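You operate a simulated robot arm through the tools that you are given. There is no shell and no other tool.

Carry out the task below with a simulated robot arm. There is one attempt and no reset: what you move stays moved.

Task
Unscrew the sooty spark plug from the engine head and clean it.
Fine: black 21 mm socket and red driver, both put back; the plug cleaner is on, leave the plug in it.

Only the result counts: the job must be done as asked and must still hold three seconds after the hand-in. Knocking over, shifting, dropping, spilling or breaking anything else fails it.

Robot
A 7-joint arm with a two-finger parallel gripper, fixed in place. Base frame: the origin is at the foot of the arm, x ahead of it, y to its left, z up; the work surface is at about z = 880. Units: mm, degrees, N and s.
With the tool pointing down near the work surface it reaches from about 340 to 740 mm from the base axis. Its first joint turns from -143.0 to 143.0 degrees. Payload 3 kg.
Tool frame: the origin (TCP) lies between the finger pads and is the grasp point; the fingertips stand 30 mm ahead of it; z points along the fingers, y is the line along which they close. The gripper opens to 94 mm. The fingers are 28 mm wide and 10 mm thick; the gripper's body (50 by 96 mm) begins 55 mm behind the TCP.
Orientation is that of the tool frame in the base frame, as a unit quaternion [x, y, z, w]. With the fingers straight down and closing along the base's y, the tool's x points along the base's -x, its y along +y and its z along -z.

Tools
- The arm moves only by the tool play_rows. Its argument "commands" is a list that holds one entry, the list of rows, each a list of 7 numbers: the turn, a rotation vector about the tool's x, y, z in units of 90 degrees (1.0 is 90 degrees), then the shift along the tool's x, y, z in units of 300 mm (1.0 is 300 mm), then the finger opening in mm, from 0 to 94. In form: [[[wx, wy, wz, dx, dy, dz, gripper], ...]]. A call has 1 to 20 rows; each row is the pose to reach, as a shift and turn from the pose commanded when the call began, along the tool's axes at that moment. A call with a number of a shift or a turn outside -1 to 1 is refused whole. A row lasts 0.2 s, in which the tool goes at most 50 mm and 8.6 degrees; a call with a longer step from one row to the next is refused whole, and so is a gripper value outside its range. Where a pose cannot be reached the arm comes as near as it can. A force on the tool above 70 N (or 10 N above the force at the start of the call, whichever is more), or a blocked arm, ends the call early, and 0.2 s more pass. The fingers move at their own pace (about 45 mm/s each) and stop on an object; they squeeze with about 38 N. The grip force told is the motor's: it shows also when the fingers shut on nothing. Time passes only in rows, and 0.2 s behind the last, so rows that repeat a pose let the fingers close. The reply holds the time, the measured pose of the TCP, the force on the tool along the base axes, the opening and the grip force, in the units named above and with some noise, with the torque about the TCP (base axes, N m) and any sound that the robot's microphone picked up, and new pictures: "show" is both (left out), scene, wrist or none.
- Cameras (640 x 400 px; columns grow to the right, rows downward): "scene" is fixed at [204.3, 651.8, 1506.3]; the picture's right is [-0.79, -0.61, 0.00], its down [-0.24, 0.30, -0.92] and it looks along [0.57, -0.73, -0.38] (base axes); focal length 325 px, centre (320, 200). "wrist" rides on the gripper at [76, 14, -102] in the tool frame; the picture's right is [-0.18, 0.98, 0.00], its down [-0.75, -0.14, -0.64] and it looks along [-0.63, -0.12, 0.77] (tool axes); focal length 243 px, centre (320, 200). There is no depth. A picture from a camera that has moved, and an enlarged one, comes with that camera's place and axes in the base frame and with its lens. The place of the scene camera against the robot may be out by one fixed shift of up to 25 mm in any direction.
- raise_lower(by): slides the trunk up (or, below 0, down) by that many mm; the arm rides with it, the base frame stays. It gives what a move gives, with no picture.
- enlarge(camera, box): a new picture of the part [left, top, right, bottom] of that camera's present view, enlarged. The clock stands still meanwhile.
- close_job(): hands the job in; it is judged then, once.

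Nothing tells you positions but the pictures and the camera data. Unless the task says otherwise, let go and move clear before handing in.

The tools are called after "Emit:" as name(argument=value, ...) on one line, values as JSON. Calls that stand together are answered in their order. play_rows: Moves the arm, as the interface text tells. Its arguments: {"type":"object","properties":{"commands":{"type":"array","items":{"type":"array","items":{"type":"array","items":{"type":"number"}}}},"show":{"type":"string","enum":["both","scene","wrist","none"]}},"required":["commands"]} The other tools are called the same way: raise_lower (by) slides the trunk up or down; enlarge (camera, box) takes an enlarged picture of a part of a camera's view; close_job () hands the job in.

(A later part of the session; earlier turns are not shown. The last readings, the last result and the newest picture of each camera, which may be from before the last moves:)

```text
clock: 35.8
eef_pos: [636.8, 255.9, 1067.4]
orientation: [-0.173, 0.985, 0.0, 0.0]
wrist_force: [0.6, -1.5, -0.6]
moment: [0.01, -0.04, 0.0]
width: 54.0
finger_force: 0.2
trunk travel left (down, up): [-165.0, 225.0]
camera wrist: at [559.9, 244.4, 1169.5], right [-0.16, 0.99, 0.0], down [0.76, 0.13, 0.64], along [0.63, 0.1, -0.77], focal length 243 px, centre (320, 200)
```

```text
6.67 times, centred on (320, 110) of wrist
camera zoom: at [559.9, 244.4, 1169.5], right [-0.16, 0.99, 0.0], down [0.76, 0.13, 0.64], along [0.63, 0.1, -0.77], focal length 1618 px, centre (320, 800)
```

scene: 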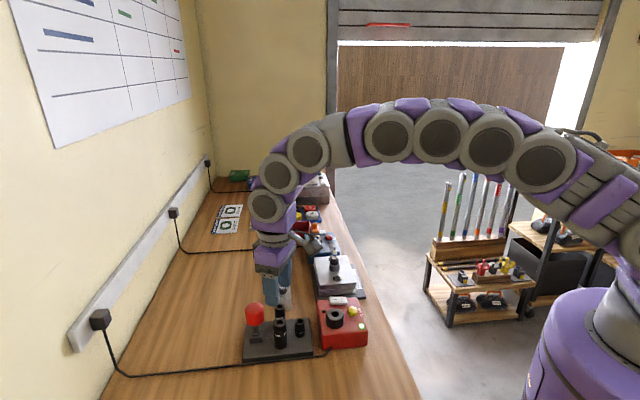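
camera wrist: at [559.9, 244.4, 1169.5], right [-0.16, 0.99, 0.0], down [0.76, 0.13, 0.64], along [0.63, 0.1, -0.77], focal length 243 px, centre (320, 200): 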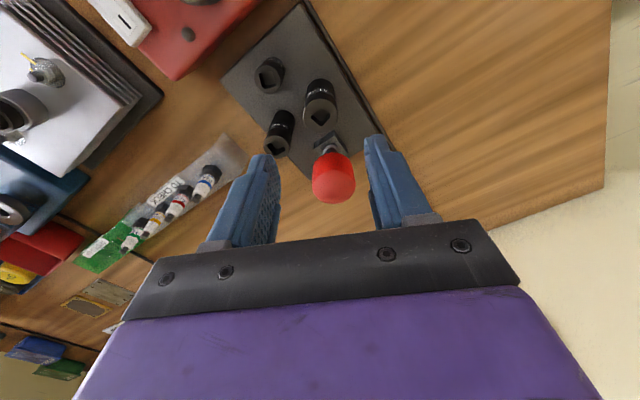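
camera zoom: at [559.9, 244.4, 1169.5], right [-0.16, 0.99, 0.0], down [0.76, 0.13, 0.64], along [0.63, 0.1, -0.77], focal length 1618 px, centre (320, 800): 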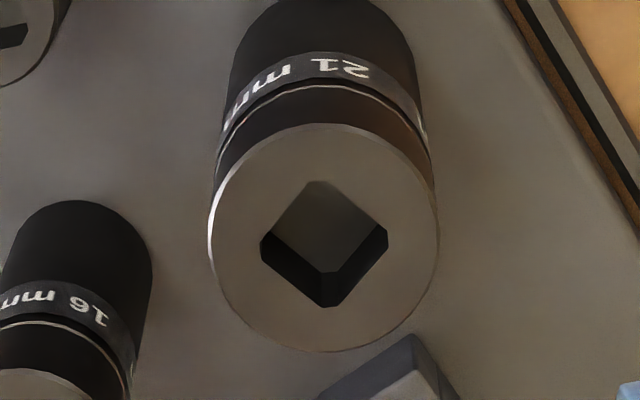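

The socket is about 3 mm further along −x of the tool. I'll correct for that and go down with fingers 54 mm apart.

Emit:
play_rows(commands=[[[0, 0, 0, -0.01, 0.001, 0.12, 54], [0, 0, 0, -0.01, 0.001, 0.24, 54], [0, 0, 0, -0.01, 0.001, 0.32, 54], [0, 0, 0, -0.01, 0.001, 0.32, 54]]])

Emit:
enlarge(camera="wrist", box=[240, 90, 420, 240])

Emit:
enlarge(camera="scene", box=[240, 280, 320, 350])

```text
clock: 36.8
eef_pos: [636.9, 258.1, 970.8]
orientation: [-0.173, 0.985, -0.002, -0.001]
wrist_force: [0.1, 0.7, 0.0]
moment: [-0.02, 0.0, 0.0]
width: 54.0
finger_force: 0.1
trunk travel left (down, up): [-165.0, 225.0]
camera wrist: at [560.4, 245.9, 1073.7], right [-0.16, 0.99, 0.0], down [0.76, 0.12, 0.64], along [0.63, 0.1, -0.77], focal length 243 px, centre (320, 200)
```

scene: 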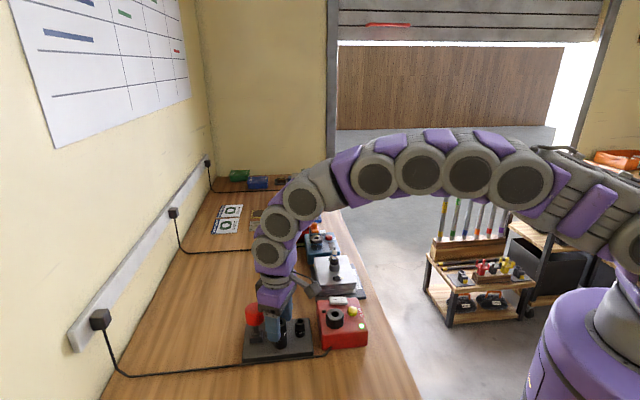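
wrist: 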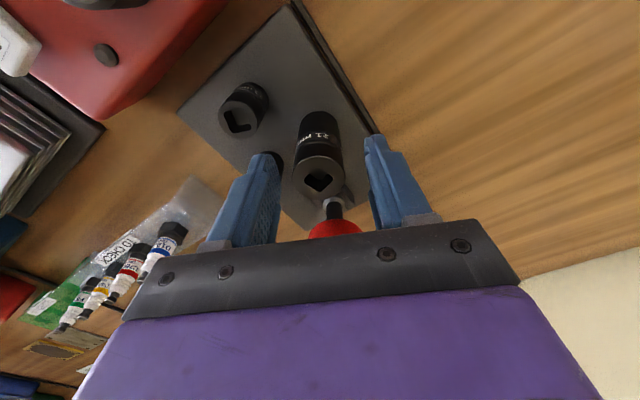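

```text
2.67 times, centred on (330, 165) of wrist
camera zoom: at [560.4, 245.9, 1073.7], right [-0.16, 0.99, 0.0], down [0.76, 0.12, 0.64], along [0.63, 0.1, -0.77], focal length 647 px, centre (293, 293)
```

zoom: 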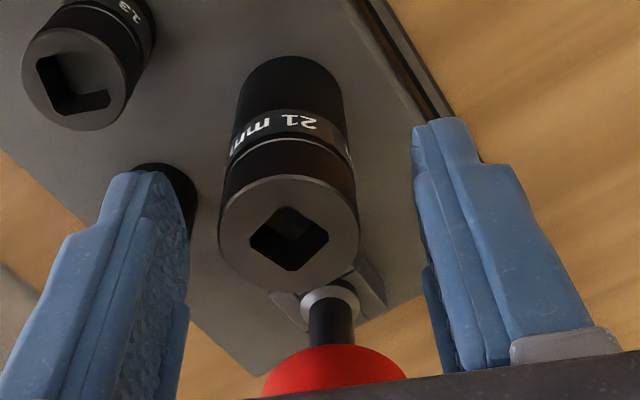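

```text
5.71 times, centred on (280, 315) of scene
camera zoom: at [204.3, 651.8, 1506.3], right [-0.79, -0.61, 0.0], down [-0.24, 0.3, -0.92], along [0.57, -0.73, -0.38], focal length 1856 px, centre (549, -457)
```

zoom: 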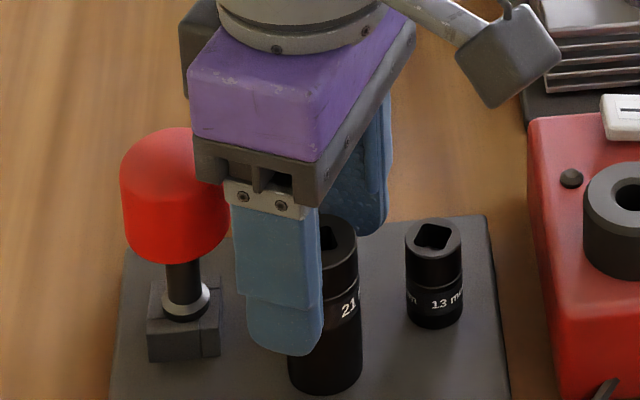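

The socket is centred between the fingers. I'll go down a further 13 mm, keeping the gripper body above the driver's handle, and close.

Emit:
play_rows(commands=[[[0, 0, 0, -0.004, -0.002, 0.02, 54], [0, 0, 0, -0.004, -0.002, 0.043, 54], [0, 0, 0, -0.004, -0.002, 0.043, 46], [0, 0, 0, -0.004, -0.002, 0.043, 38], [0, 0, 0, -0.004, -0.002, 0.043, 30], [0, 0, 0, -0.004, -0.002, 0.043, 20], [0, 0, 0, -0.004, -0.002, 0.043, 20]]])

Emit:
enlarge(camera="wrist", box=[240, 90, 420, 240])

Emit:
enlarge(camera="scene", box=[240, 280, 320, 350])

```text
clock: 38.4
eef_pos: [636.6, 258.6, 961.9]
orientation: [-0.173, 0.985, 0.0, 0.002]
wrist_force: [-3.0, 2.4, 44.7]
moment: [-0.59, -0.69, -0.15]
width: 30.3
finger_force: 37.9
trunk travel left (down, up): [-165.0, 225.0]
camera wrist: at [559.2, 246.9, 1063.4], right [-0.16, 0.99, 0.0], down [0.75, 0.12, 0.65], along [0.64, 0.1, -0.76], focal length 243 px, centre (320, 200)
```

scene: 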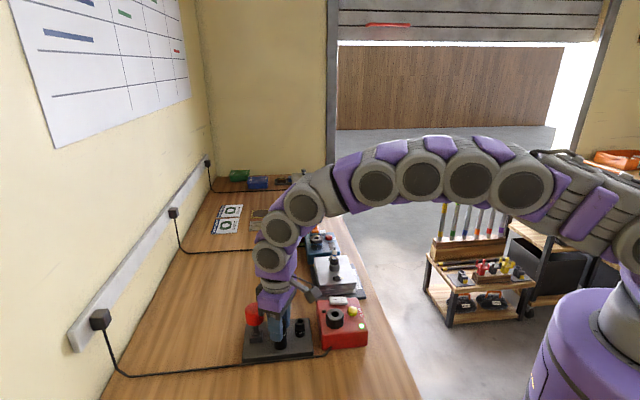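
wrist: 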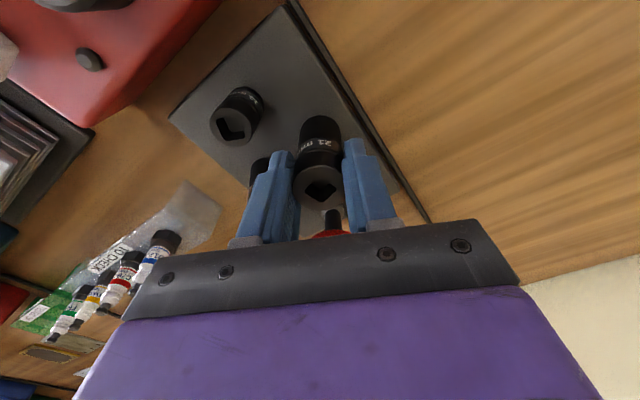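

```text
2.67 times, centred on (330, 165) of wrist
camera zoom: at [559.2, 246.9, 1063.4], right [-0.16, 0.99, 0.0], down [0.75, 0.12, 0.65], along [0.64, 0.1, -0.76], focal length 647 px, centre (293, 293)
```

zoom: 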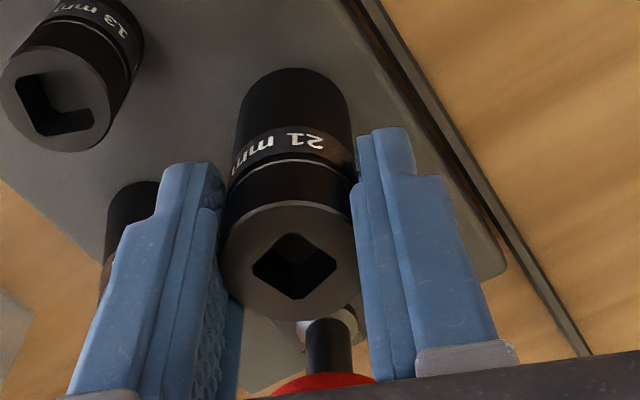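

```text
5.71 times, centred on (280, 315) of scene
camera zoom: at [204.3, 651.8, 1506.3], right [-0.79, -0.61, 0.0], down [-0.24, 0.3, -0.92], along [0.57, -0.73, -0.38], focal length 1856 px, centre (549, -457)
```

zoom: 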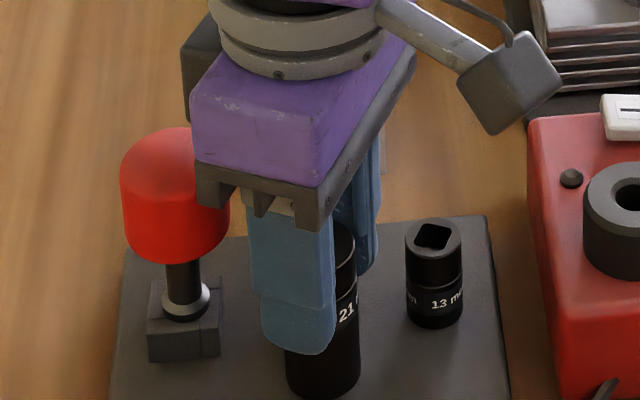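

The fingers hold the socket (30.3 mm), but there's a 45 N upward load, probably the arm pressing the socket into the tray. I'll ease up a few mm and check.

Emit:
play_rows(commands=[[[0, 0, 0, 0, 0, -0.006, 20], [0, 0, 0, 0, 0, -0.012, 20], [0, 0, 0, 0, 0, -0.012, 20]]], show="none")

Emit:
enlarge(camera="wrist", box=[240, 90, 420, 240])

Emit:
enlarge(camera="scene", box=[240, 280, 320, 350])

```text
clock: 39.2
eef_pos: [638.5, 258.4, 961.9]
orientation: [-0.173, 0.985, 0.0, 0.0]
wrist_force: [-4.2, -0.5, 19.6]
moment: [-0.57, -0.35, -0.04]
width: 29.8
finger_force: 38.0
trunk travel left (down, up): [-165.0, 225.0]
```

```text
2.67 times, centred on (330, 165) of wrist
camera zoom: at [561.8, 246.7, 1064.5], right [-0.16, 0.99, 0.0], down [0.76, 0.13, 0.64], along [0.63, 0.1, -0.77], focal length 647 px, centre (293, 293)
```

zoom: 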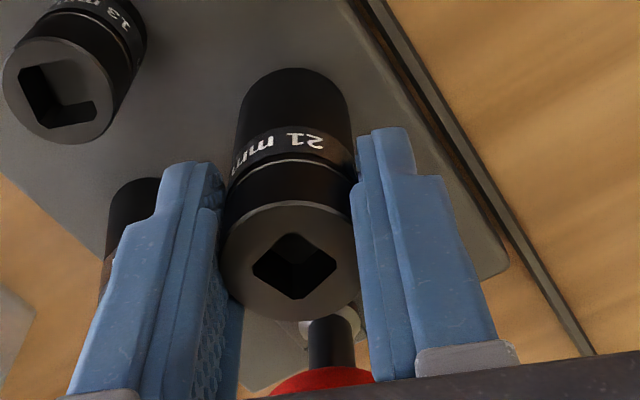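

```text
5.71 times, centred on (280, 315) of scene
camera zoom: at [204.3, 651.8, 1506.3], right [-0.79, -0.61, 0.0], down [-0.24, 0.3, -0.92], along [0.57, -0.73, -0.38], focal length 1856 px, centre (549, -457)
```

zoom: 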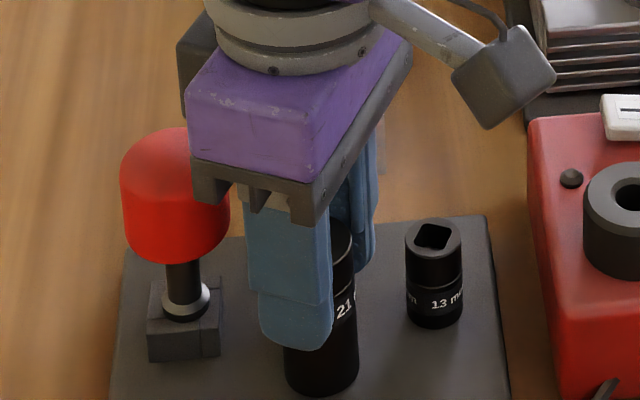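

Load is falling as expected. Now lifting the socket.

Emit:
play_rows(commands=[[[0, 0, 0, 0, 0, -0.006, 20], [0, 0, 0, 0, 0, -0.015, 20], [0, 0, 0, 0, 0, -0.03, 20], [0, 0, 0, 0, 0, -0.06, 20], [0, 0, 0, 0, 0, -0.06, 20]]], show="none")

Emit:
enlarge(camera="wrist", box=[240, 90, 420, 240])

Emit:
enlarge(camera="scene", box=[240, 280, 320, 360])

```text
clock: 40.4
eef_pos: [640.7, 259.6, 979.3]
orientation: [-0.172, 0.985, -0.001, 0.0]
wrist_force: [0.0, 0.8, -2.3]
moment: [-0.01, 0.0, 0.04]
width: 30.0
finger_force: 37.9
trunk travel left (down, up): [-165.0, 225.0]
```

```text
2.67 times, centred on (330, 165) of wrist
camera zoom: at [563.9, 247.8, 1082.3], right [-0.16, 0.99, 0.0], down [0.76, 0.13, 0.64], along [0.63, 0.1, -0.77], focal length 647 px, centre (293, 293)
```

zoom: 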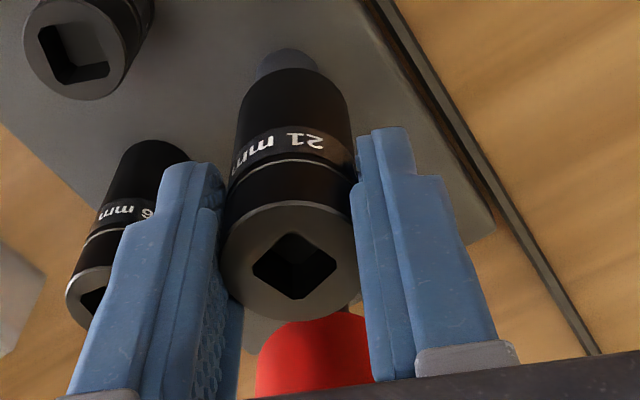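

```text
5.00 times, centred on (280, 320) of scene
camera zoom: at [204.3, 651.8, 1506.3], right [-0.79, -0.61, 0.0], down [-0.24, 0.3, -0.92], along [0.57, -0.73, -0.38], focal length 1624 px, centre (520, -400)
```

zoom: 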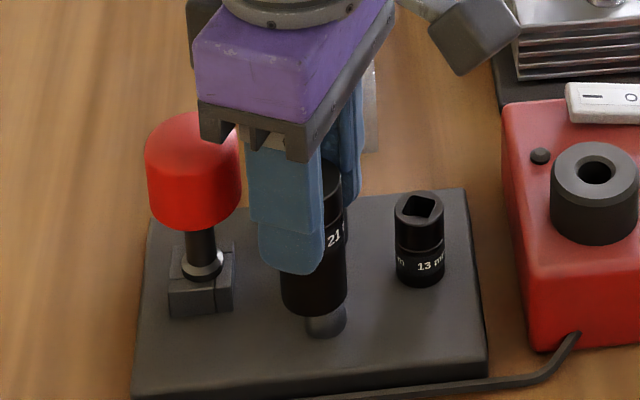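

The socket is lifting off a round peg. I'm lifting well clear and looking at peg and socket.

Emit:
play_rows(commands=[[[0, 0, 0, 0, 0, -0.1, 20], [0, 0, 0, 0, 0, -0.2, 20], [0, 0, 0, 0, 0, -0.3, 20], [0, 0, 0, 0, 0, -0.3, 20]]])

Emit:
enlarge(camera="wrist", box=[240, 50, 420, 200])

Emit:
enlarge(camera="scene", box=[240, 250, 330, 350])

Emit:
enlarge(camera="wrist", box=[0, 30, 200, 230])

```text
clock: 41.4
eef_pos: [642.0, 258.6, 1068.3]
orientation: [-0.174, 0.985, -0.001, 0.0]
wrist_force: [0.2, 0.2, -1.6]
moment: [-0.03, -0.01, 0.0]
width: 29.9
finger_force: 37.6
trunk travel left (down, up): [-165.0, 225.0]
camera wrist: at [564.1, 247.3, 1171.6], right [-0.16, 0.99, 0.0], down [0.76, 0.12, 0.64], along [0.63, 0.1, -0.77], focal length 243 px, centre (320, 200)
```

scene: 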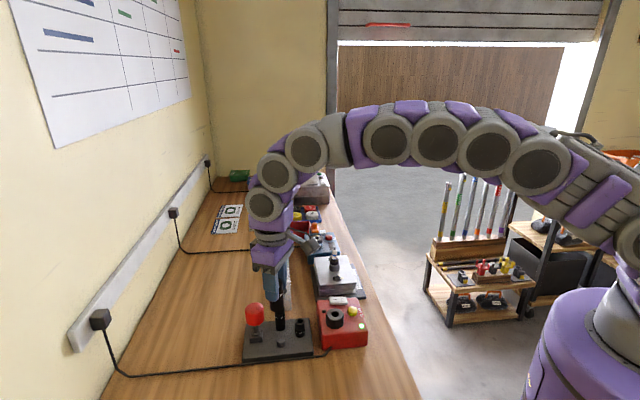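
wrist: 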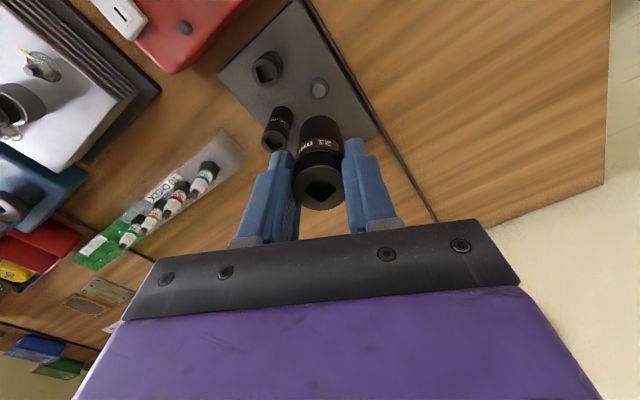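

```text
2.67 times, centred on (330, 125) of wrist
camera zoom: at [564.1, 247.3, 1171.6], right [-0.16, 0.99, 0.0], down [0.76, 0.12, 0.64], along [0.63, 0.1, -0.77], focal length 647 px, centre (293, 400)
```

zoom: 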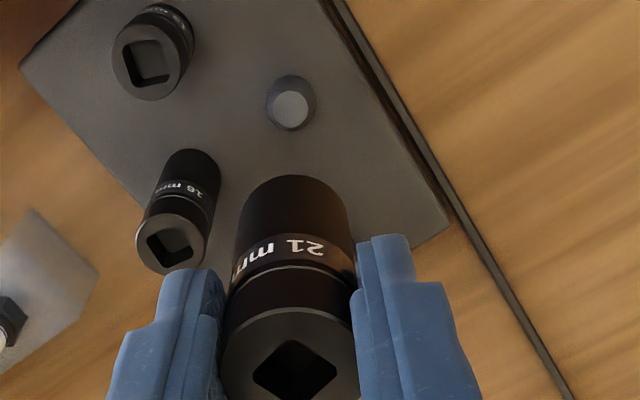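

```text
4.00 times, centred on (285, 300) of scene
camera zoom: at [204.3, 651.8, 1506.3], right [-0.79, -0.61, 0.0], down [-0.24, 0.3, -0.92], along [0.57, -0.73, -0.38], focal length 1299 px, centre (460, -200)
```

zoom: 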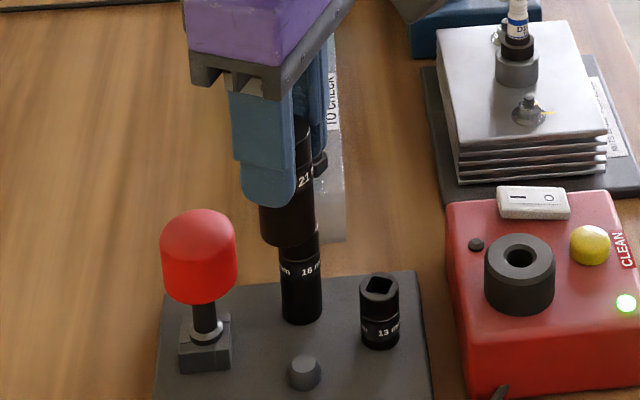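

```text
2.00 times, centred on (100, 130) of wrist
camera zoom: at [564.1, 247.3, 1171.6], right [-0.16, 0.99, 0.0], down [0.76, 0.12, 0.64], along [0.63, 0.1, -0.77], focal length 485 px, centre (760, 340)
```

zoom: 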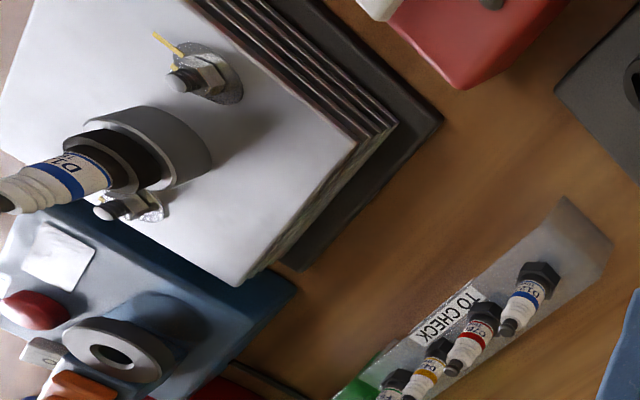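

The socket is held, and its peg is a short tapered stub. I'll now move towards the engine head, staying high, to view the plug beside the held socket.

Emit:
play_rows(commands=[[[0, 0, 0, 0, 0, -0.12, 20], [0, 0, 0.05, 0.07, -0.14, -0.207, 20], [0, 0, 0.1, 0.14, -0.28, -0.207, 20], [0, 0, 0.16, 0.21, -0.42, -0.207, 20], [0, 0, 0.222, 0.283, -0.564, -0.207, 20], [0, 0, 0.222, 0.283, -0.564, -0.207, 20]]])

Emit:
enlarge(camera="wrist", box=[180, 90, 300, 230])

Emit:
enlarge(camera="scene", box=[300, 235, 370, 305])

```text
refused: row 2 steps farther than a row can; nothing moved
```

```text
2.86 times, centred on (240, 160) of wrist
camera zoom: at [564.1, 247.3, 1171.6], right [-0.16, 0.99, 0.0], down [0.76, 0.12, 0.64], along [0.63, 0.1, -0.77], focal length 693 px, centre (549, 314)
```

zoom: 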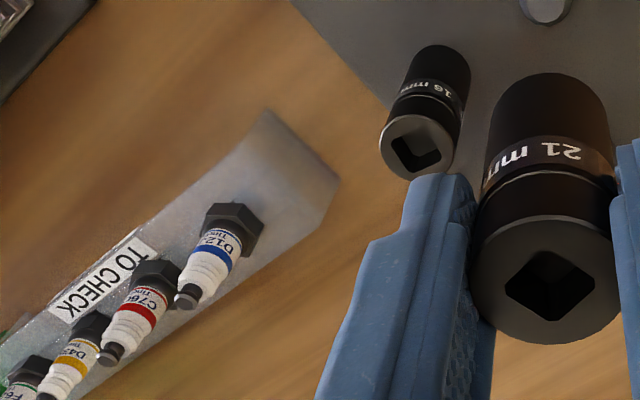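

```text
5.71 times, centred on (335, 270) of scene
camera zoom: at [204.3, 651.8, 1506.3], right [-0.79, -0.61, 0.0], down [-0.24, 0.3, -0.92], along [0.57, -0.73, -0.38], focal length 1856 px, centre (234, -200)
```

zoom: 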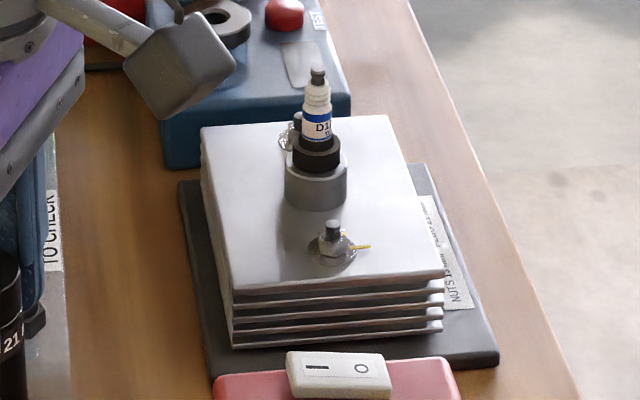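

A step was too long; I'm resending with smaller steps.

Emit:
play_rows(commands=[[[0, 0, 0, 0, 0, -0.12, 20], [0, 0, 0, 0.02, -0.04, -0.207, 20], [0, 0, 0.05, 0.08, -0.16, -0.207, 20], [0, 0, 0.1, 0.14, -0.28, -0.207, 20], [0, 0, 0.16, 0.21, -0.42, -0.207, 20], [0, 0, 0.222, 0.283, -0.56, -0.207, 20], [0, 0, 0.222, 0.283, -0.564, -0.207, 20]]])

Emit:
enlarge(camera="wrist", box=[180, 90, 300, 230])

```text
clock: 43.0
eef_pos: [617.7, 71.3, 1131.0]
orientation: [0.001, 1.0, -0.001, 0.0]
wrist_force: [0.1, 0.4, -2.1]
moment: [0.01, -0.01, -0.02]
width: 29.9
finger_force: 37.9
trunk travel left (down, up): [-165.0, 225.0]
camera wrist: at [541.8, 85.8, 1234.3], right [0.19, 0.98, 0.0], down [0.75, -0.14, 0.64], along [0.63, -0.12, -0.77], focal length 243 px, centre (320, 200)
```

scene: 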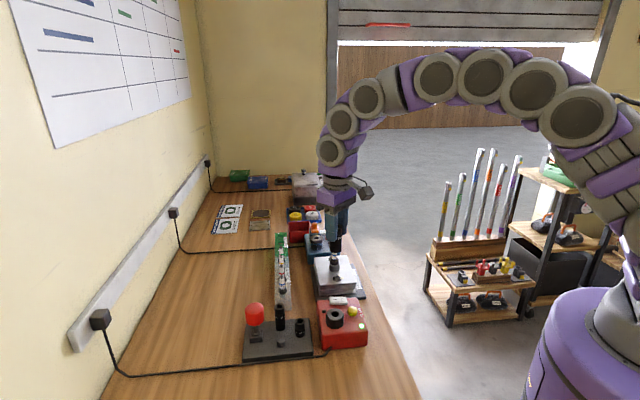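
wrist: 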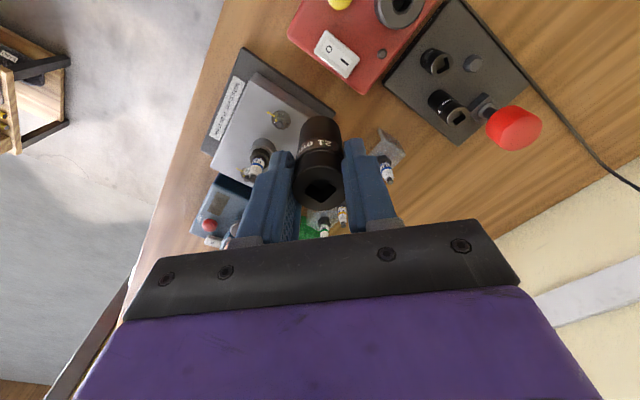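

```text
2.86 times, centred on (240, 160) of wrist
camera zoom: at [541.8, 85.8, 1234.3], right [0.19, 0.98, 0.0], down [0.75, -0.14, 0.64], along [0.63, -0.12, -0.77], focal length 693 px, centre (549, 314)
```

zoom: 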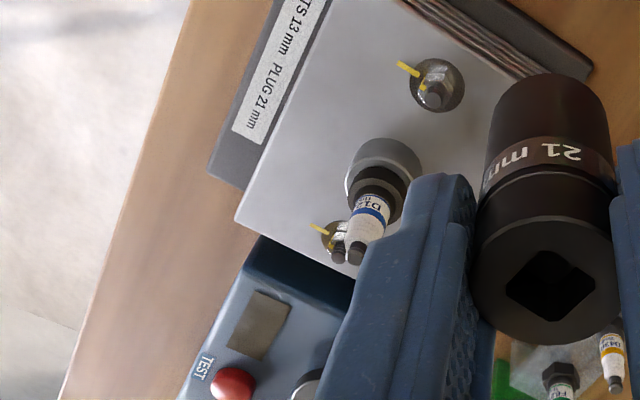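

The plug's axis is near (686.5, −20), terminal top at z≈1005, hex near z≈957. I'll zoom in on the hex to judge its orientation.

Emit:
enlarge(camera="wrist", box=[235, 130, 285, 180])

Emit:
enlarge(camera="scene", box=[318, 243, 358, 273])

Emit:
enlarge(camera="wrist", box=[275, 110, 365, 220])

```text
8.00 times, centred on (260, 155) of wrist
camera zoom: at [541.8, 85.8, 1234.3], right [0.19, 0.98, 0.0], down [0.75, -0.14, 0.64], along [0.63, -0.12, -0.77], focal length 1941 px, centre (800, 560)
```

zoom: 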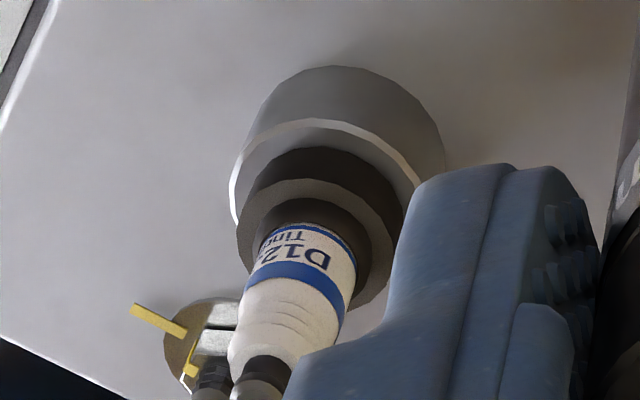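

```text
13.33 times, centred on (338, 258) of scene
camera zoom: at [204.3, 651.8, 1506.3], right [-0.79, -0.61, 0.0], down [-0.24, 0.3, -0.92], along [0.57, -0.73, -0.38], focal length 4331 px, centre (80, -573)
```

zoom: 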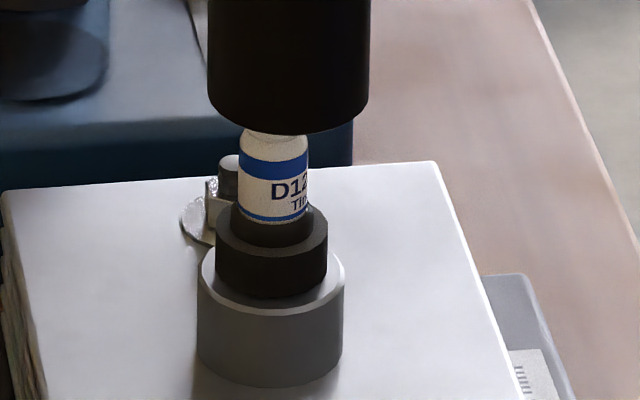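

```text
3.64 times, centred on (320, 165) of wrist
camera zoom: at [541.8, 85.8, 1234.3], right [0.19, 0.98, 0.0], down [0.75, -0.14, 0.64], along [0.63, -0.12, -0.77], focal length 882 px, centre (320, 327)
```

zoom: 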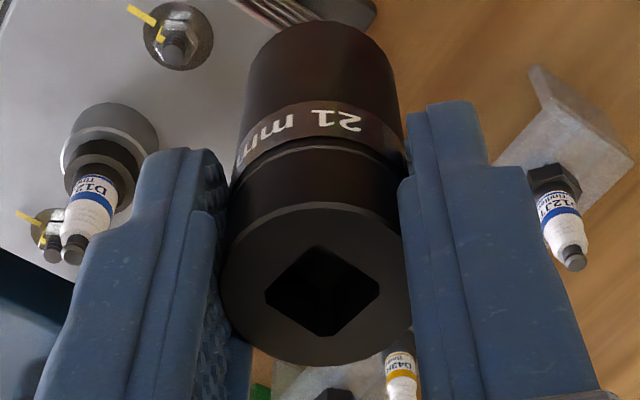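

The plug's body looks round with about 25 mm diameter inside the boss. I'll bring the socket over the plug axis, staying above the terminal.

Emit:
play_rows(commands=[[[0, 0, 0, -0.056, -0.076, 0, 20], [0, 0, 0, -0.11, -0.152, 0.02, 20], [0, 0, 0, -0.167, -0.228, 0.04, 20], [0, 0, 0, -0.2227, -0.3037, 0.06, 20], [0, 0, 0, -0.2227, -0.3037, 0.1, 20], [0, 0, 0, -0.2227, -0.3037, 0.1, 20]]])

Emit:
enlarge(camera="wrist", box=[270, 70, 370, 170])

Emit:
enlarge(camera="scene", box=[310, 225, 360, 285])

```text
clock: 44.4
eef_pos: [684.4, -18.9, 1101.0]
orientation: [0.0, 1.0, 0.0, 0.0]
wrist_force: [0.2, -0.5, -1.7]
moment: [0.04, 0.0, 0.01]
width: 29.9
finger_force: 37.9
trunk travel left (down, up): [-165.0, 225.0]
camera wrist: at [608.1, -5.1, 1203.2], right [0.18, 0.98, 0.0], down [0.75, -0.14, 0.64], along [0.63, -0.12, -0.77], focal length 243 px, centre (320, 200)
```

scene: 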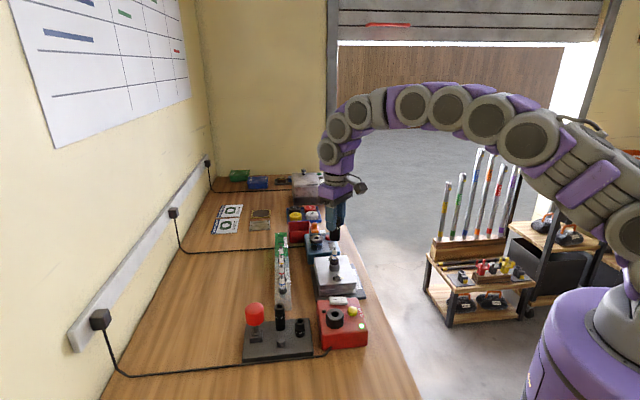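
wrist: 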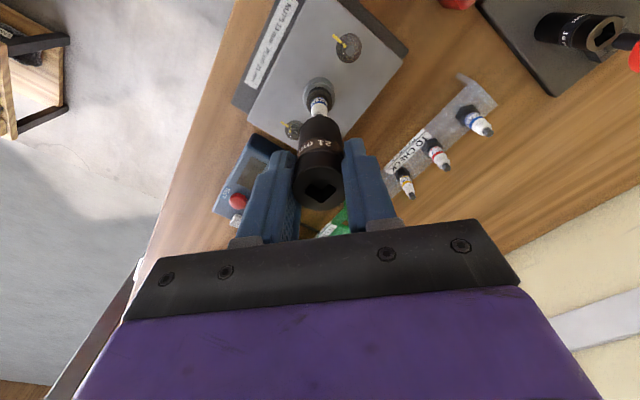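

```text
4.00 times, centred on (320, 120) of wrist
camera zoom: at [608.1, -5.1, 1203.2], right [0.18, 0.98, 0.0], down [0.75, -0.14, 0.64], along [0.63, -0.12, -0.77], focal length 970 px, centre (320, 520)
```

zoom: 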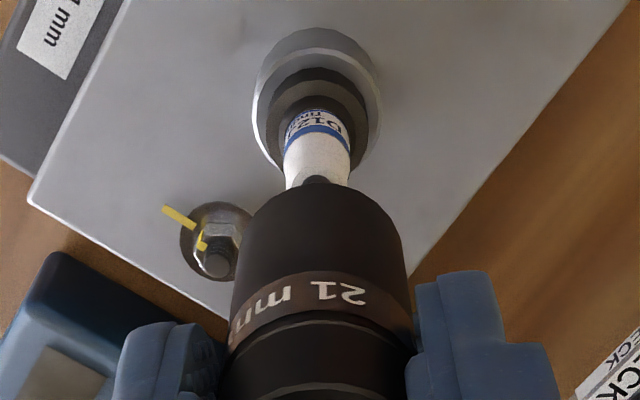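

```text
6.67 times, centred on (335, 255) of scene
camera zoom: at [204.3, 651.8, 1506.3], right [-0.79, -0.61, 0.0], down [-0.24, 0.3, -0.92], along [0.57, -0.73, -0.38], focal length 2165 px, centre (220, -167)
```

zoom: 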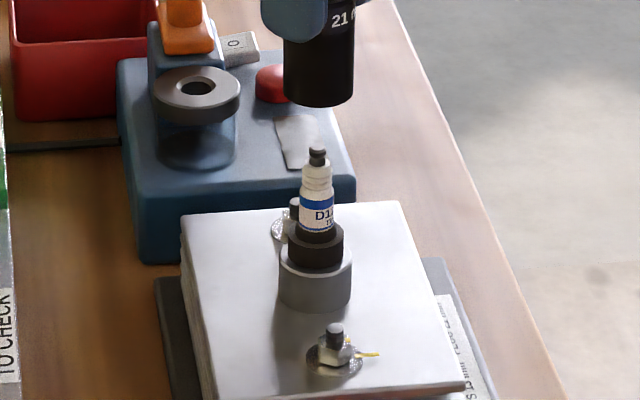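

Aligned within about 1 mm. I'll correct slightly and go down to just above the terminal.

Emit:
play_rows(commands=[[[0, 0, 0, -0.002, -0.003, 0.03, 20], [0, 0, 0, -0.002, -0.003, 0.06, 20], [0, 0, 0, -0.002, -0.003, 0.09, 20], [0, 0, 0, -0.002, -0.003, 0.09, 20]]], show="none")

Emit:
enlarge(camera="wrist", box=[290, 80, 350, 140])

Emit:
enlarge(camera="scene", box=[315, 230, 355, 270])

```text
clock: 45.4
eef_pos: [685.7, -22.7, 1074.8]
orientation: [0.0, 1.0, 0.0, 0.0]
wrist_force: [-0.6, -0.1, -2.0]
moment: [0.01, 0.0, 0.01]
width: 29.8
finger_force: 38.0
trunk travel left (down, up): [-165.0, 225.0]
```

```text
6.67 times, centred on (320, 110) of wrist
camera zoom: at [609.5, -7.0, 1177.2], right [0.18, 0.98, 0.0], down [0.75, -0.14, 0.64], along [0.63, -0.12, -0.77], focal length 1618 px, centre (320, 800)
```

zoom: 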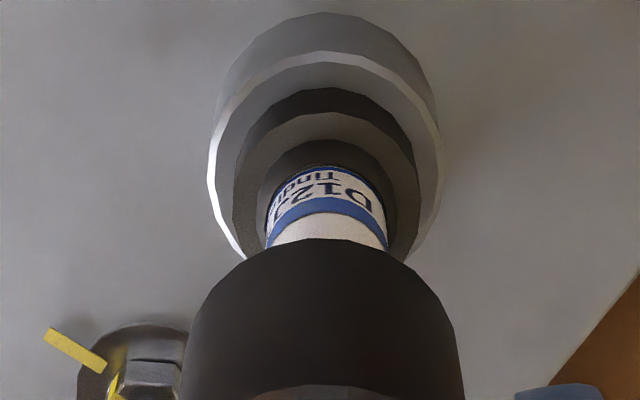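

```text
10.00 times, centred on (335, 250) of scene
camera zoom: at [204.3, 651.8, 1506.3], right [-0.79, -0.61, 0.0], down [-0.24, 0.3, -0.92], along [0.57, -0.73, -0.38], focal length 3248 px, centre (170, -300)
```

zoom: 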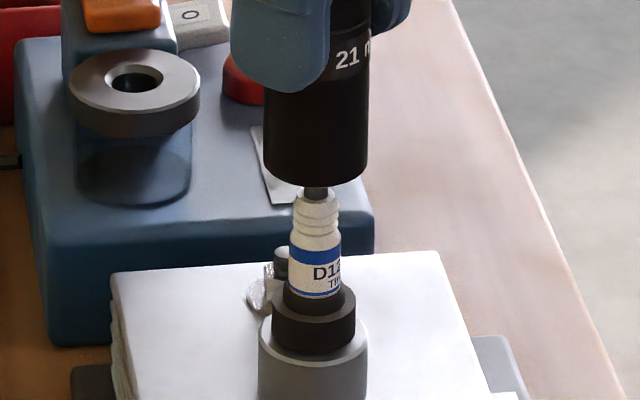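

Well aligned. I'm lowering the socket over the insulator and stopping just above the hex.

Emit:
play_rows(commands=[[[0, 0, 0, 0, 0.001, 0.03, 20], [0, 0, 0, 0, 0.001, 0.06, 20], [0, 0, 0, 0, 0.001, 0.09, 20], [0, 0, 0, 0, 0.001, 0.12, 20], [0, 0, 0, 0, 0.001, 0.12, 20]]], show="none")

Emit:
enlarge(camera="wrist", box=[290, 80, 350, 140])

Emit:
enlarge(camera="scene", box=[315, 235, 355, 275])

```text
clock: 46.6
eef_pos: [686.7, -22.0, 1038.7]
orientation: [0.0, 1.0, 0.0, 0.0]
wrist_force: [-0.2, -0.1, -1.1]
moment: [0.01, -0.04, -0.01]
width: 30.2
finger_force: 37.7
trunk travel left (down, up): [-165.0, 225.0]
```

```text
6.67 times, centred on (320, 110) of wrist
camera zoom: at [609.7, -6.5, 1141.8], right [0.18, 0.98, 0.0], down [0.75, -0.14, 0.64], along [0.63, -0.12, -0.77], focal length 1618 px, centre (320, 800)
```

zoom: 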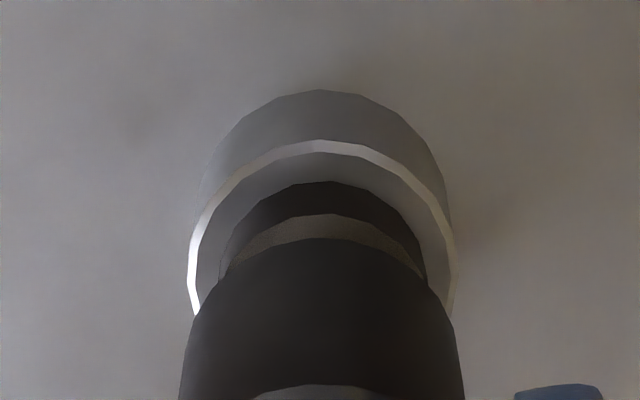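

```text
10.00 times, centred on (335, 255) of scene
camera zoom: at [204.3, 651.8, 1506.3], right [-0.79, -0.61, 0.0], down [-0.24, 0.3, -0.92], along [0.57, -0.73, -0.38], focal length 3248 px, centre (170, -350)
```

zoom: 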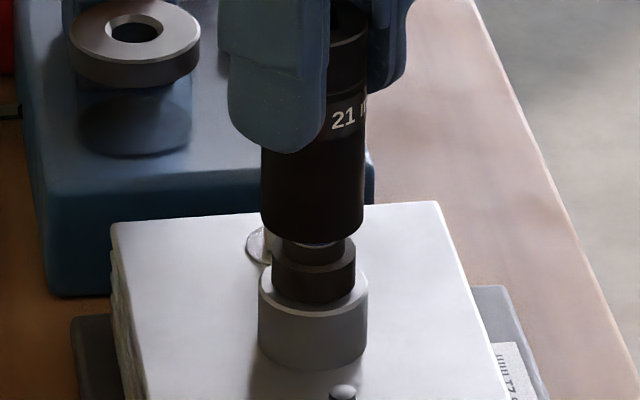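

Still centred. I'm lowering in 2.5 mm steps onto the hex.

Emit:
play_rows(commands=[[[0, 0, 0, 0, 0, 0.008, 20], [0, 0, 0, 0, 0, 0.016, 20], [0, 0, 0, 0, 0, 0.024, 20], [0, 0, 0, 0, 0, 0.032, 20], [0, 0, 0, 0, 0, 0.04, 20], [0, 0, 0, 0, 0, 0.048, 20]]], show="none")

Emit:
enlarge(camera="wrist", box=[290, 80, 350, 140])

Emit:
enlarge(camera="scene", box=[315, 240, 355, 280])

```text
clock: 48.0
eef_pos: [685.0, -20.6, 1024.2]
orientation: [0.0, 1.0, 0.0, -0.001]
wrist_force: [-2.2, 0.3, -1.8]
moment: [0.0, 0.18, 0.0]
width: 30.1
finger_force: 37.9
trunk travel left (down, up): [-165.0, 225.0]
```

```text
6.67 times, centred on (320, 110) of wrist
camera zoom: at [609.6, -6.3, 1126.7], right [0.18, 0.98, 0.0], down [0.75, -0.14, 0.64], along [0.63, -0.12, -0.77], focal length 1618 px, centre (320, 800)
```

zoom: 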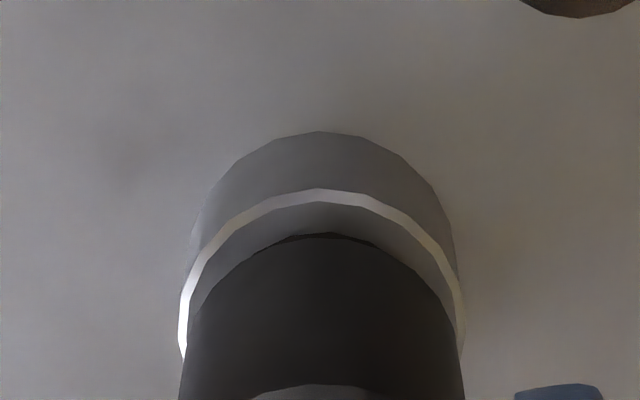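

```text
10.00 times, centred on (335, 260) of scene
camera zoom: at [204.3, 651.8, 1506.3], right [-0.79, -0.61, 0.0], down [-0.24, 0.3, -0.92], along [0.57, -0.73, -0.38], focal length 3248 px, centre (170, -400)
```

zoom: 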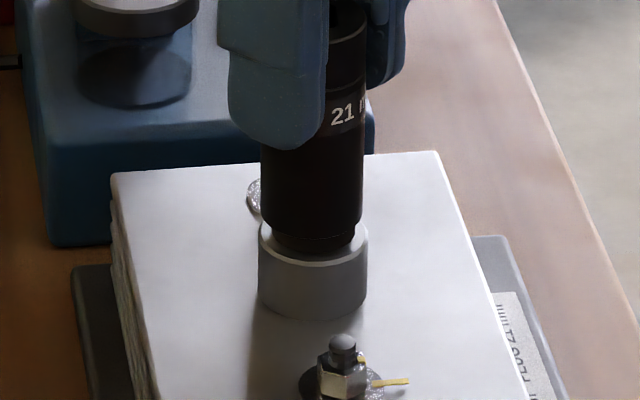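

The socket has slipped over the hex with almost no force. I'm continuing down to seat it.

Emit:
play_rows(commands=[[[0, 0, 0, 0, 0, 0.006, 20], [0, 0, 0, 0, 0, 0.012, 20], [0, 0, 0, 0, 0, 0.018, 20], [0, 0, 0, 0, 0, 0.024, 20]]], show="none")

Emit:
enlarge(camera="wrist", box=[290, 80, 350, 140])

Emit:
enlarge(camera="scene", box=[315, 240, 355, 280])

```text
clock: 49.0
eef_pos: [685.5, -21.8, 1020.8]
orientation: [0.0, 1.0, 0.0, 0.005]
wrist_force: [2.2, 1.8, 32.9]
moment: [0.04, -0.08, 0.0]
width: 30.2
finger_force: 37.9
trunk travel left (down, up): [-165.0, 225.0]
```

```text
6.67 times, centred on (320, 110) of wrist
camera zoom: at [608.2, -6.0, 1123.4], right [0.18, 0.98, 0.0], down [0.75, -0.14, 0.65], along [0.64, -0.12, -0.76], focal length 1618 px, centre (320, 800)
```

zoom: 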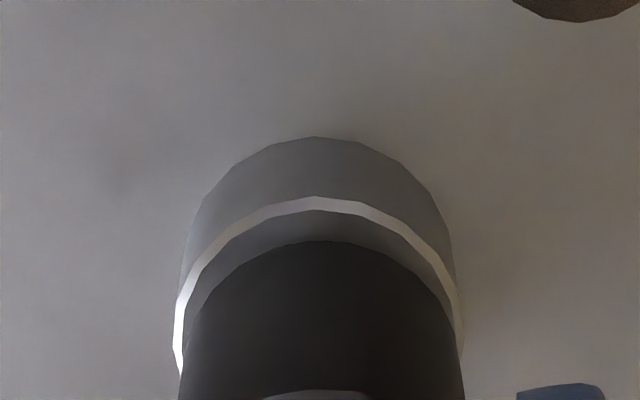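

```text
10.00 times, centred on (335, 260) of scene
camera zoom: at [204.3, 651.8, 1506.3], right [-0.79, -0.61, 0.0], down [-0.24, 0.3, -0.92], along [0.57, -0.73, -0.38], focal length 3248 px, centre (170, -400)
```

zoom: 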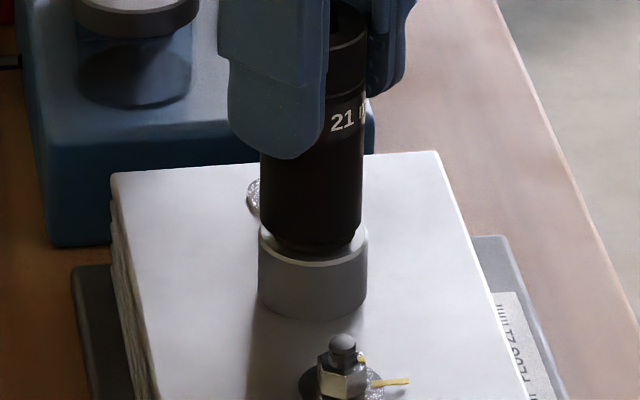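

The socket is seated on the plug (33 N). I'll ease the pressure and try turning counter-clockwise while holding the socket directly, to feel the torque.

Emit:
play_rows(commands=[[[0, 0, 0, 0, 0, -0.006, 20], [0, 0, -0.05, 0, 0, -0.006, 20], [0, 0, -0.1, 0, 0, -0.006, 20], [0, 0, -0.15, 0, 0, -0.006, 20], [0, 0, -0.2, 0, 0, -0.006, 20]]], show="none")

Emit:
enlarge(camera="wrist", box=[240, 90, 420, 240])

Emit:
enlarge(camera="scene", box=[315, 240, 355, 280])

```text
clock: 50.2
eef_pos: [685.2, -20.7, 1020.4]
orientation: [-0.157, 0.988, -0.001, 0.001]
wrist_force: [2.6, -0.9, 28.9]
moment: [0.05, -0.1, -0.05]
width: 30.1
finger_force: 38.1
trunk travel left (down, up): [-165.0, 225.0]
```

```text
2.67 times, centred on (330, 165) of wrist
camera zoom: at [607.4, -30.6, 1122.9], right [-0.13, 0.99, 0.0], down [0.76, 0.1, 0.64], along [0.64, 0.08, -0.77], focal length 647 px, centre (293, 293)
```

zoom: 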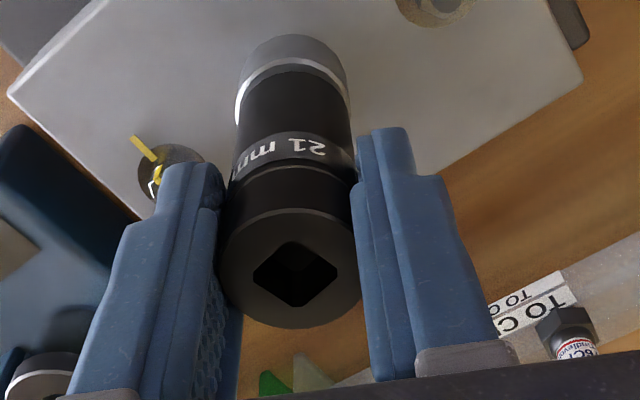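

```text
10.00 times, centred on (335, 260) of scene
camera zoom: at [204.3, 651.8, 1506.3], right [-0.79, -0.61, 0.0], down [-0.24, 0.3, -0.92], along [0.57, -0.73, -0.38], focal length 3248 px, centre (170, -400)
```

zoom: 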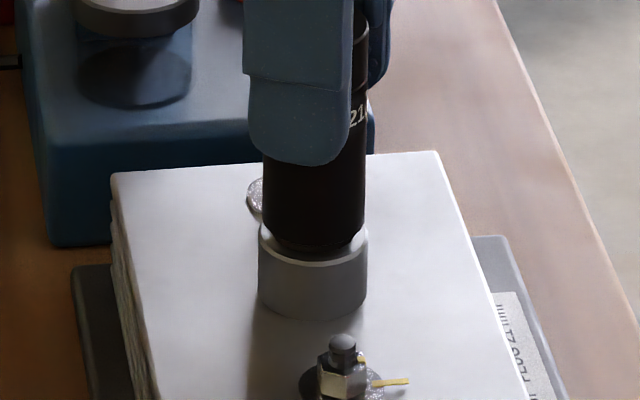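

The socket turns with the fingers at nearly no torque, so it may not have dropped onto the hex flats yet. I'm turning further under light pressure.

Emit:
play_rows(commands=[[[0, 0, -0.08, 0, 0, 0, 20], [0, 0, -0.16, 0, 0, 0, 20], [0, 0, -0.24, 0, 0, 0, 20], [0, 0, -0.32, 0, 0, 0, 20]]], show="none")

Emit:
play_rows(commands=[[[0, 0, -0.08, 0, 0, 0, 20], [0, 0, -0.16, 0, 0, 0, 20], [0, 0, -0.24, 0, 0, 0, 20], [0, 0, -0.32, 0, 0, 0, 20]]], show="none")

Emit:
enlarge(camera="wrist", box=[240, 90, 420, 240])

Emit:
enlarge(camera="scene", box=[315, 240, 355, 280])

```text
clock: 51.2
eef_pos: [684.5, -21.8, 1020.7]
orientation: [-0.397, 0.918, 0.0, 0.0]
wrist_force: [-1.3, -1.1, 24.8]
moment: [0.01, 0.0, -0.01]
width: 29.9
finger_force: 37.7
trunk travel left (down, up): [-165.0, 225.0]
```

```text
clock: 52.2
eef_pos: [685.0, -22.0, 1020.9]
orientation: [-0.614, 0.79, -0.001, 0.001]
wrist_force: [3.0, -1.3, 20.3]
moment: [-0.04, -0.05, -0.02]
width: 29.9
finger_force: 38.0
trunk travel left (down, up): [-165.0, 225.0]
```

```text
2.67 times, centred on (330, 165) of wrist
camera zoom: at [652.2, -91.2, 1123.0], right [-0.91, 0.42, 0.0], down [0.32, 0.7, 0.64], along [0.27, 0.58, -0.77], focal length 647 px, centre (293, 293)
```

zoom: 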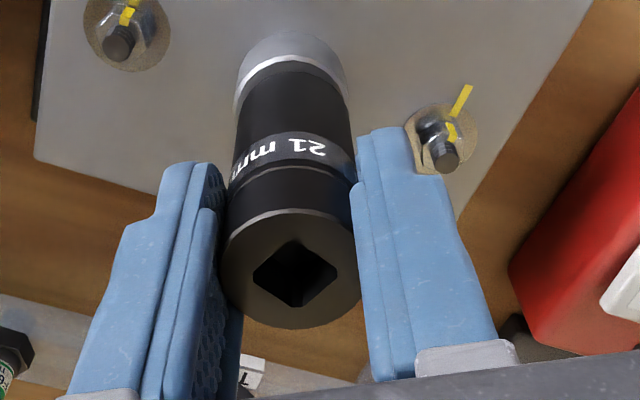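

```text
10.00 times, centred on (335, 260) of scene
camera zoom: at [204.3, 651.8, 1506.3], right [-0.79, -0.61, 0.0], down [-0.24, 0.3, -0.92], along [0.57, -0.73, -0.38], focal length 3248 px, centre (170, -400)
```

zoom: 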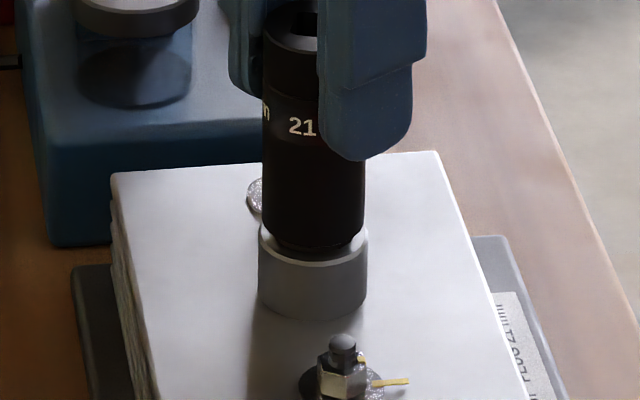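

I've turned 75° with little torque. I'll lift the socket to see whether the plug's label has turned with it, or the plug has stayed put.

Emit:
play_rows(commands=[[[0, 0, 0, 0, 0, -0.02, 20], [0, 0, 0, 0, 0, -0.06, 20], [0, 0, 0, 0, 0, -0.12, 20], [0, 0, 0, 0, 0, -0.18, 20], [0, 0, 0, 0, 0, -0.25, 20], [0, 0, 0, 0, 0, -0.25, 20]]], show="none")

Emit:
enlarge(camera="wrist", box=[280, 60, 360, 140])

Emit:
enlarge(camera="scene", box=[318, 240, 358, 275])

```text
clock: 53.6
eef_pos: [686.0, -21.2, 1094.3]
orientation: [-0.612, 0.791, 0.0, 0.0]
wrist_force: [-0.3, -0.4, -1.6]
moment: [0.0, 0.02, 0.01]
width: 29.8
finger_force: 38.4
trunk travel left (down, up): [-165.0, 225.0]
```

```text
5.00 times, centred on (320, 100) of wrist
camera zoom: at [653.1, -90.9, 1197.0], right [-0.91, 0.42, 0.0], down [0.32, 0.69, 0.64], along [0.27, 0.58, -0.77], focal length 1213 px, centre (320, 700)
```

zoom: 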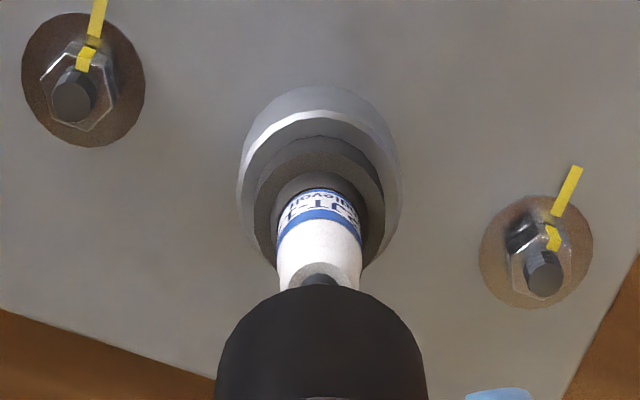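

```text
11.43 times, centred on (338, 258) of scene
camera zoom: at [204.3, 651.8, 1506.3], right [-0.79, -0.61, 0.0], down [-0.24, 0.3, -0.92], along [0.57, -0.73, -0.38], focal length 3712 px, centre (114, -457)
```

zoom: 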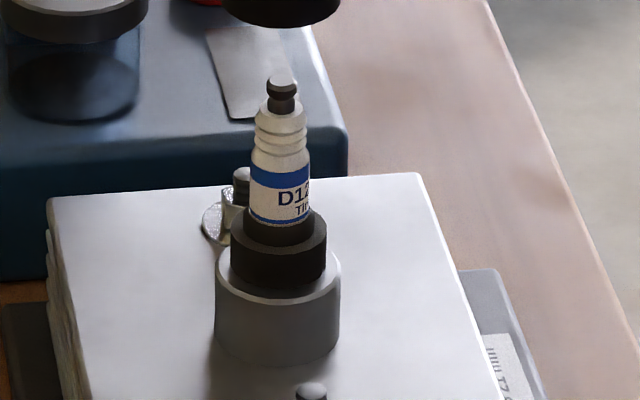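

The label hasn't moved: the socket slid around the plug. I'll look very closely at the plug's shell for its hex.

Emit:
enlarge(camera="wrist", box=[303, 68, 343, 98])

Emit:
enlarge(camera="scene", box=[325, 255, 355, 275])

Emit:
enlarge(camera="scene", box=[265, 245, 300, 305])

```text
13.33 times, centred on (323, 83) of wrist
camera zoom: at [653.1, -90.9, 1197.0], right [-0.91, 0.42, 0.0], down [0.32, 0.69, 0.64], along [0.27, 0.58, -0.77], focal length 3235 px, centre (280, 1760)
```

zoom: 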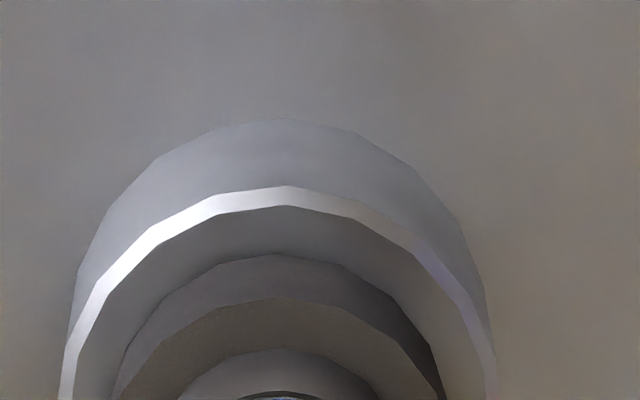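

```text
16.00 times, centred on (340, 265) of scene
camera zoom: at [204.3, 651.8, 1506.3], right [-0.79, -0.61, 0.0], down [-0.24, 0.3, -0.92], along [0.57, -0.73, -0.38], focal length 5197 px, centre (0, -840)
```

zoom: 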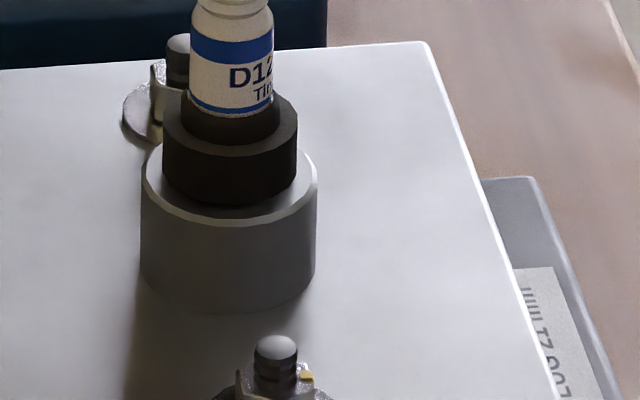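

```text
6.67 times, centred on (282, 275) of scene
camera zoom: at [204.3, 651.8, 1506.3], right [-0.79, -0.61, 0.0], down [-0.24, 0.3, -0.92], along [0.57, -0.73, -0.38], focal length 2165 px, centre (570, -300)
```

zoom: 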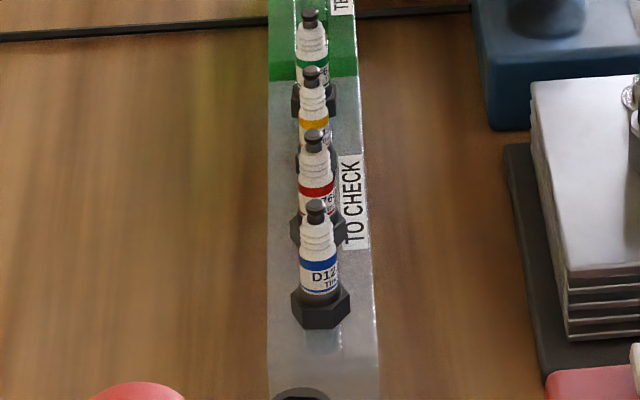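

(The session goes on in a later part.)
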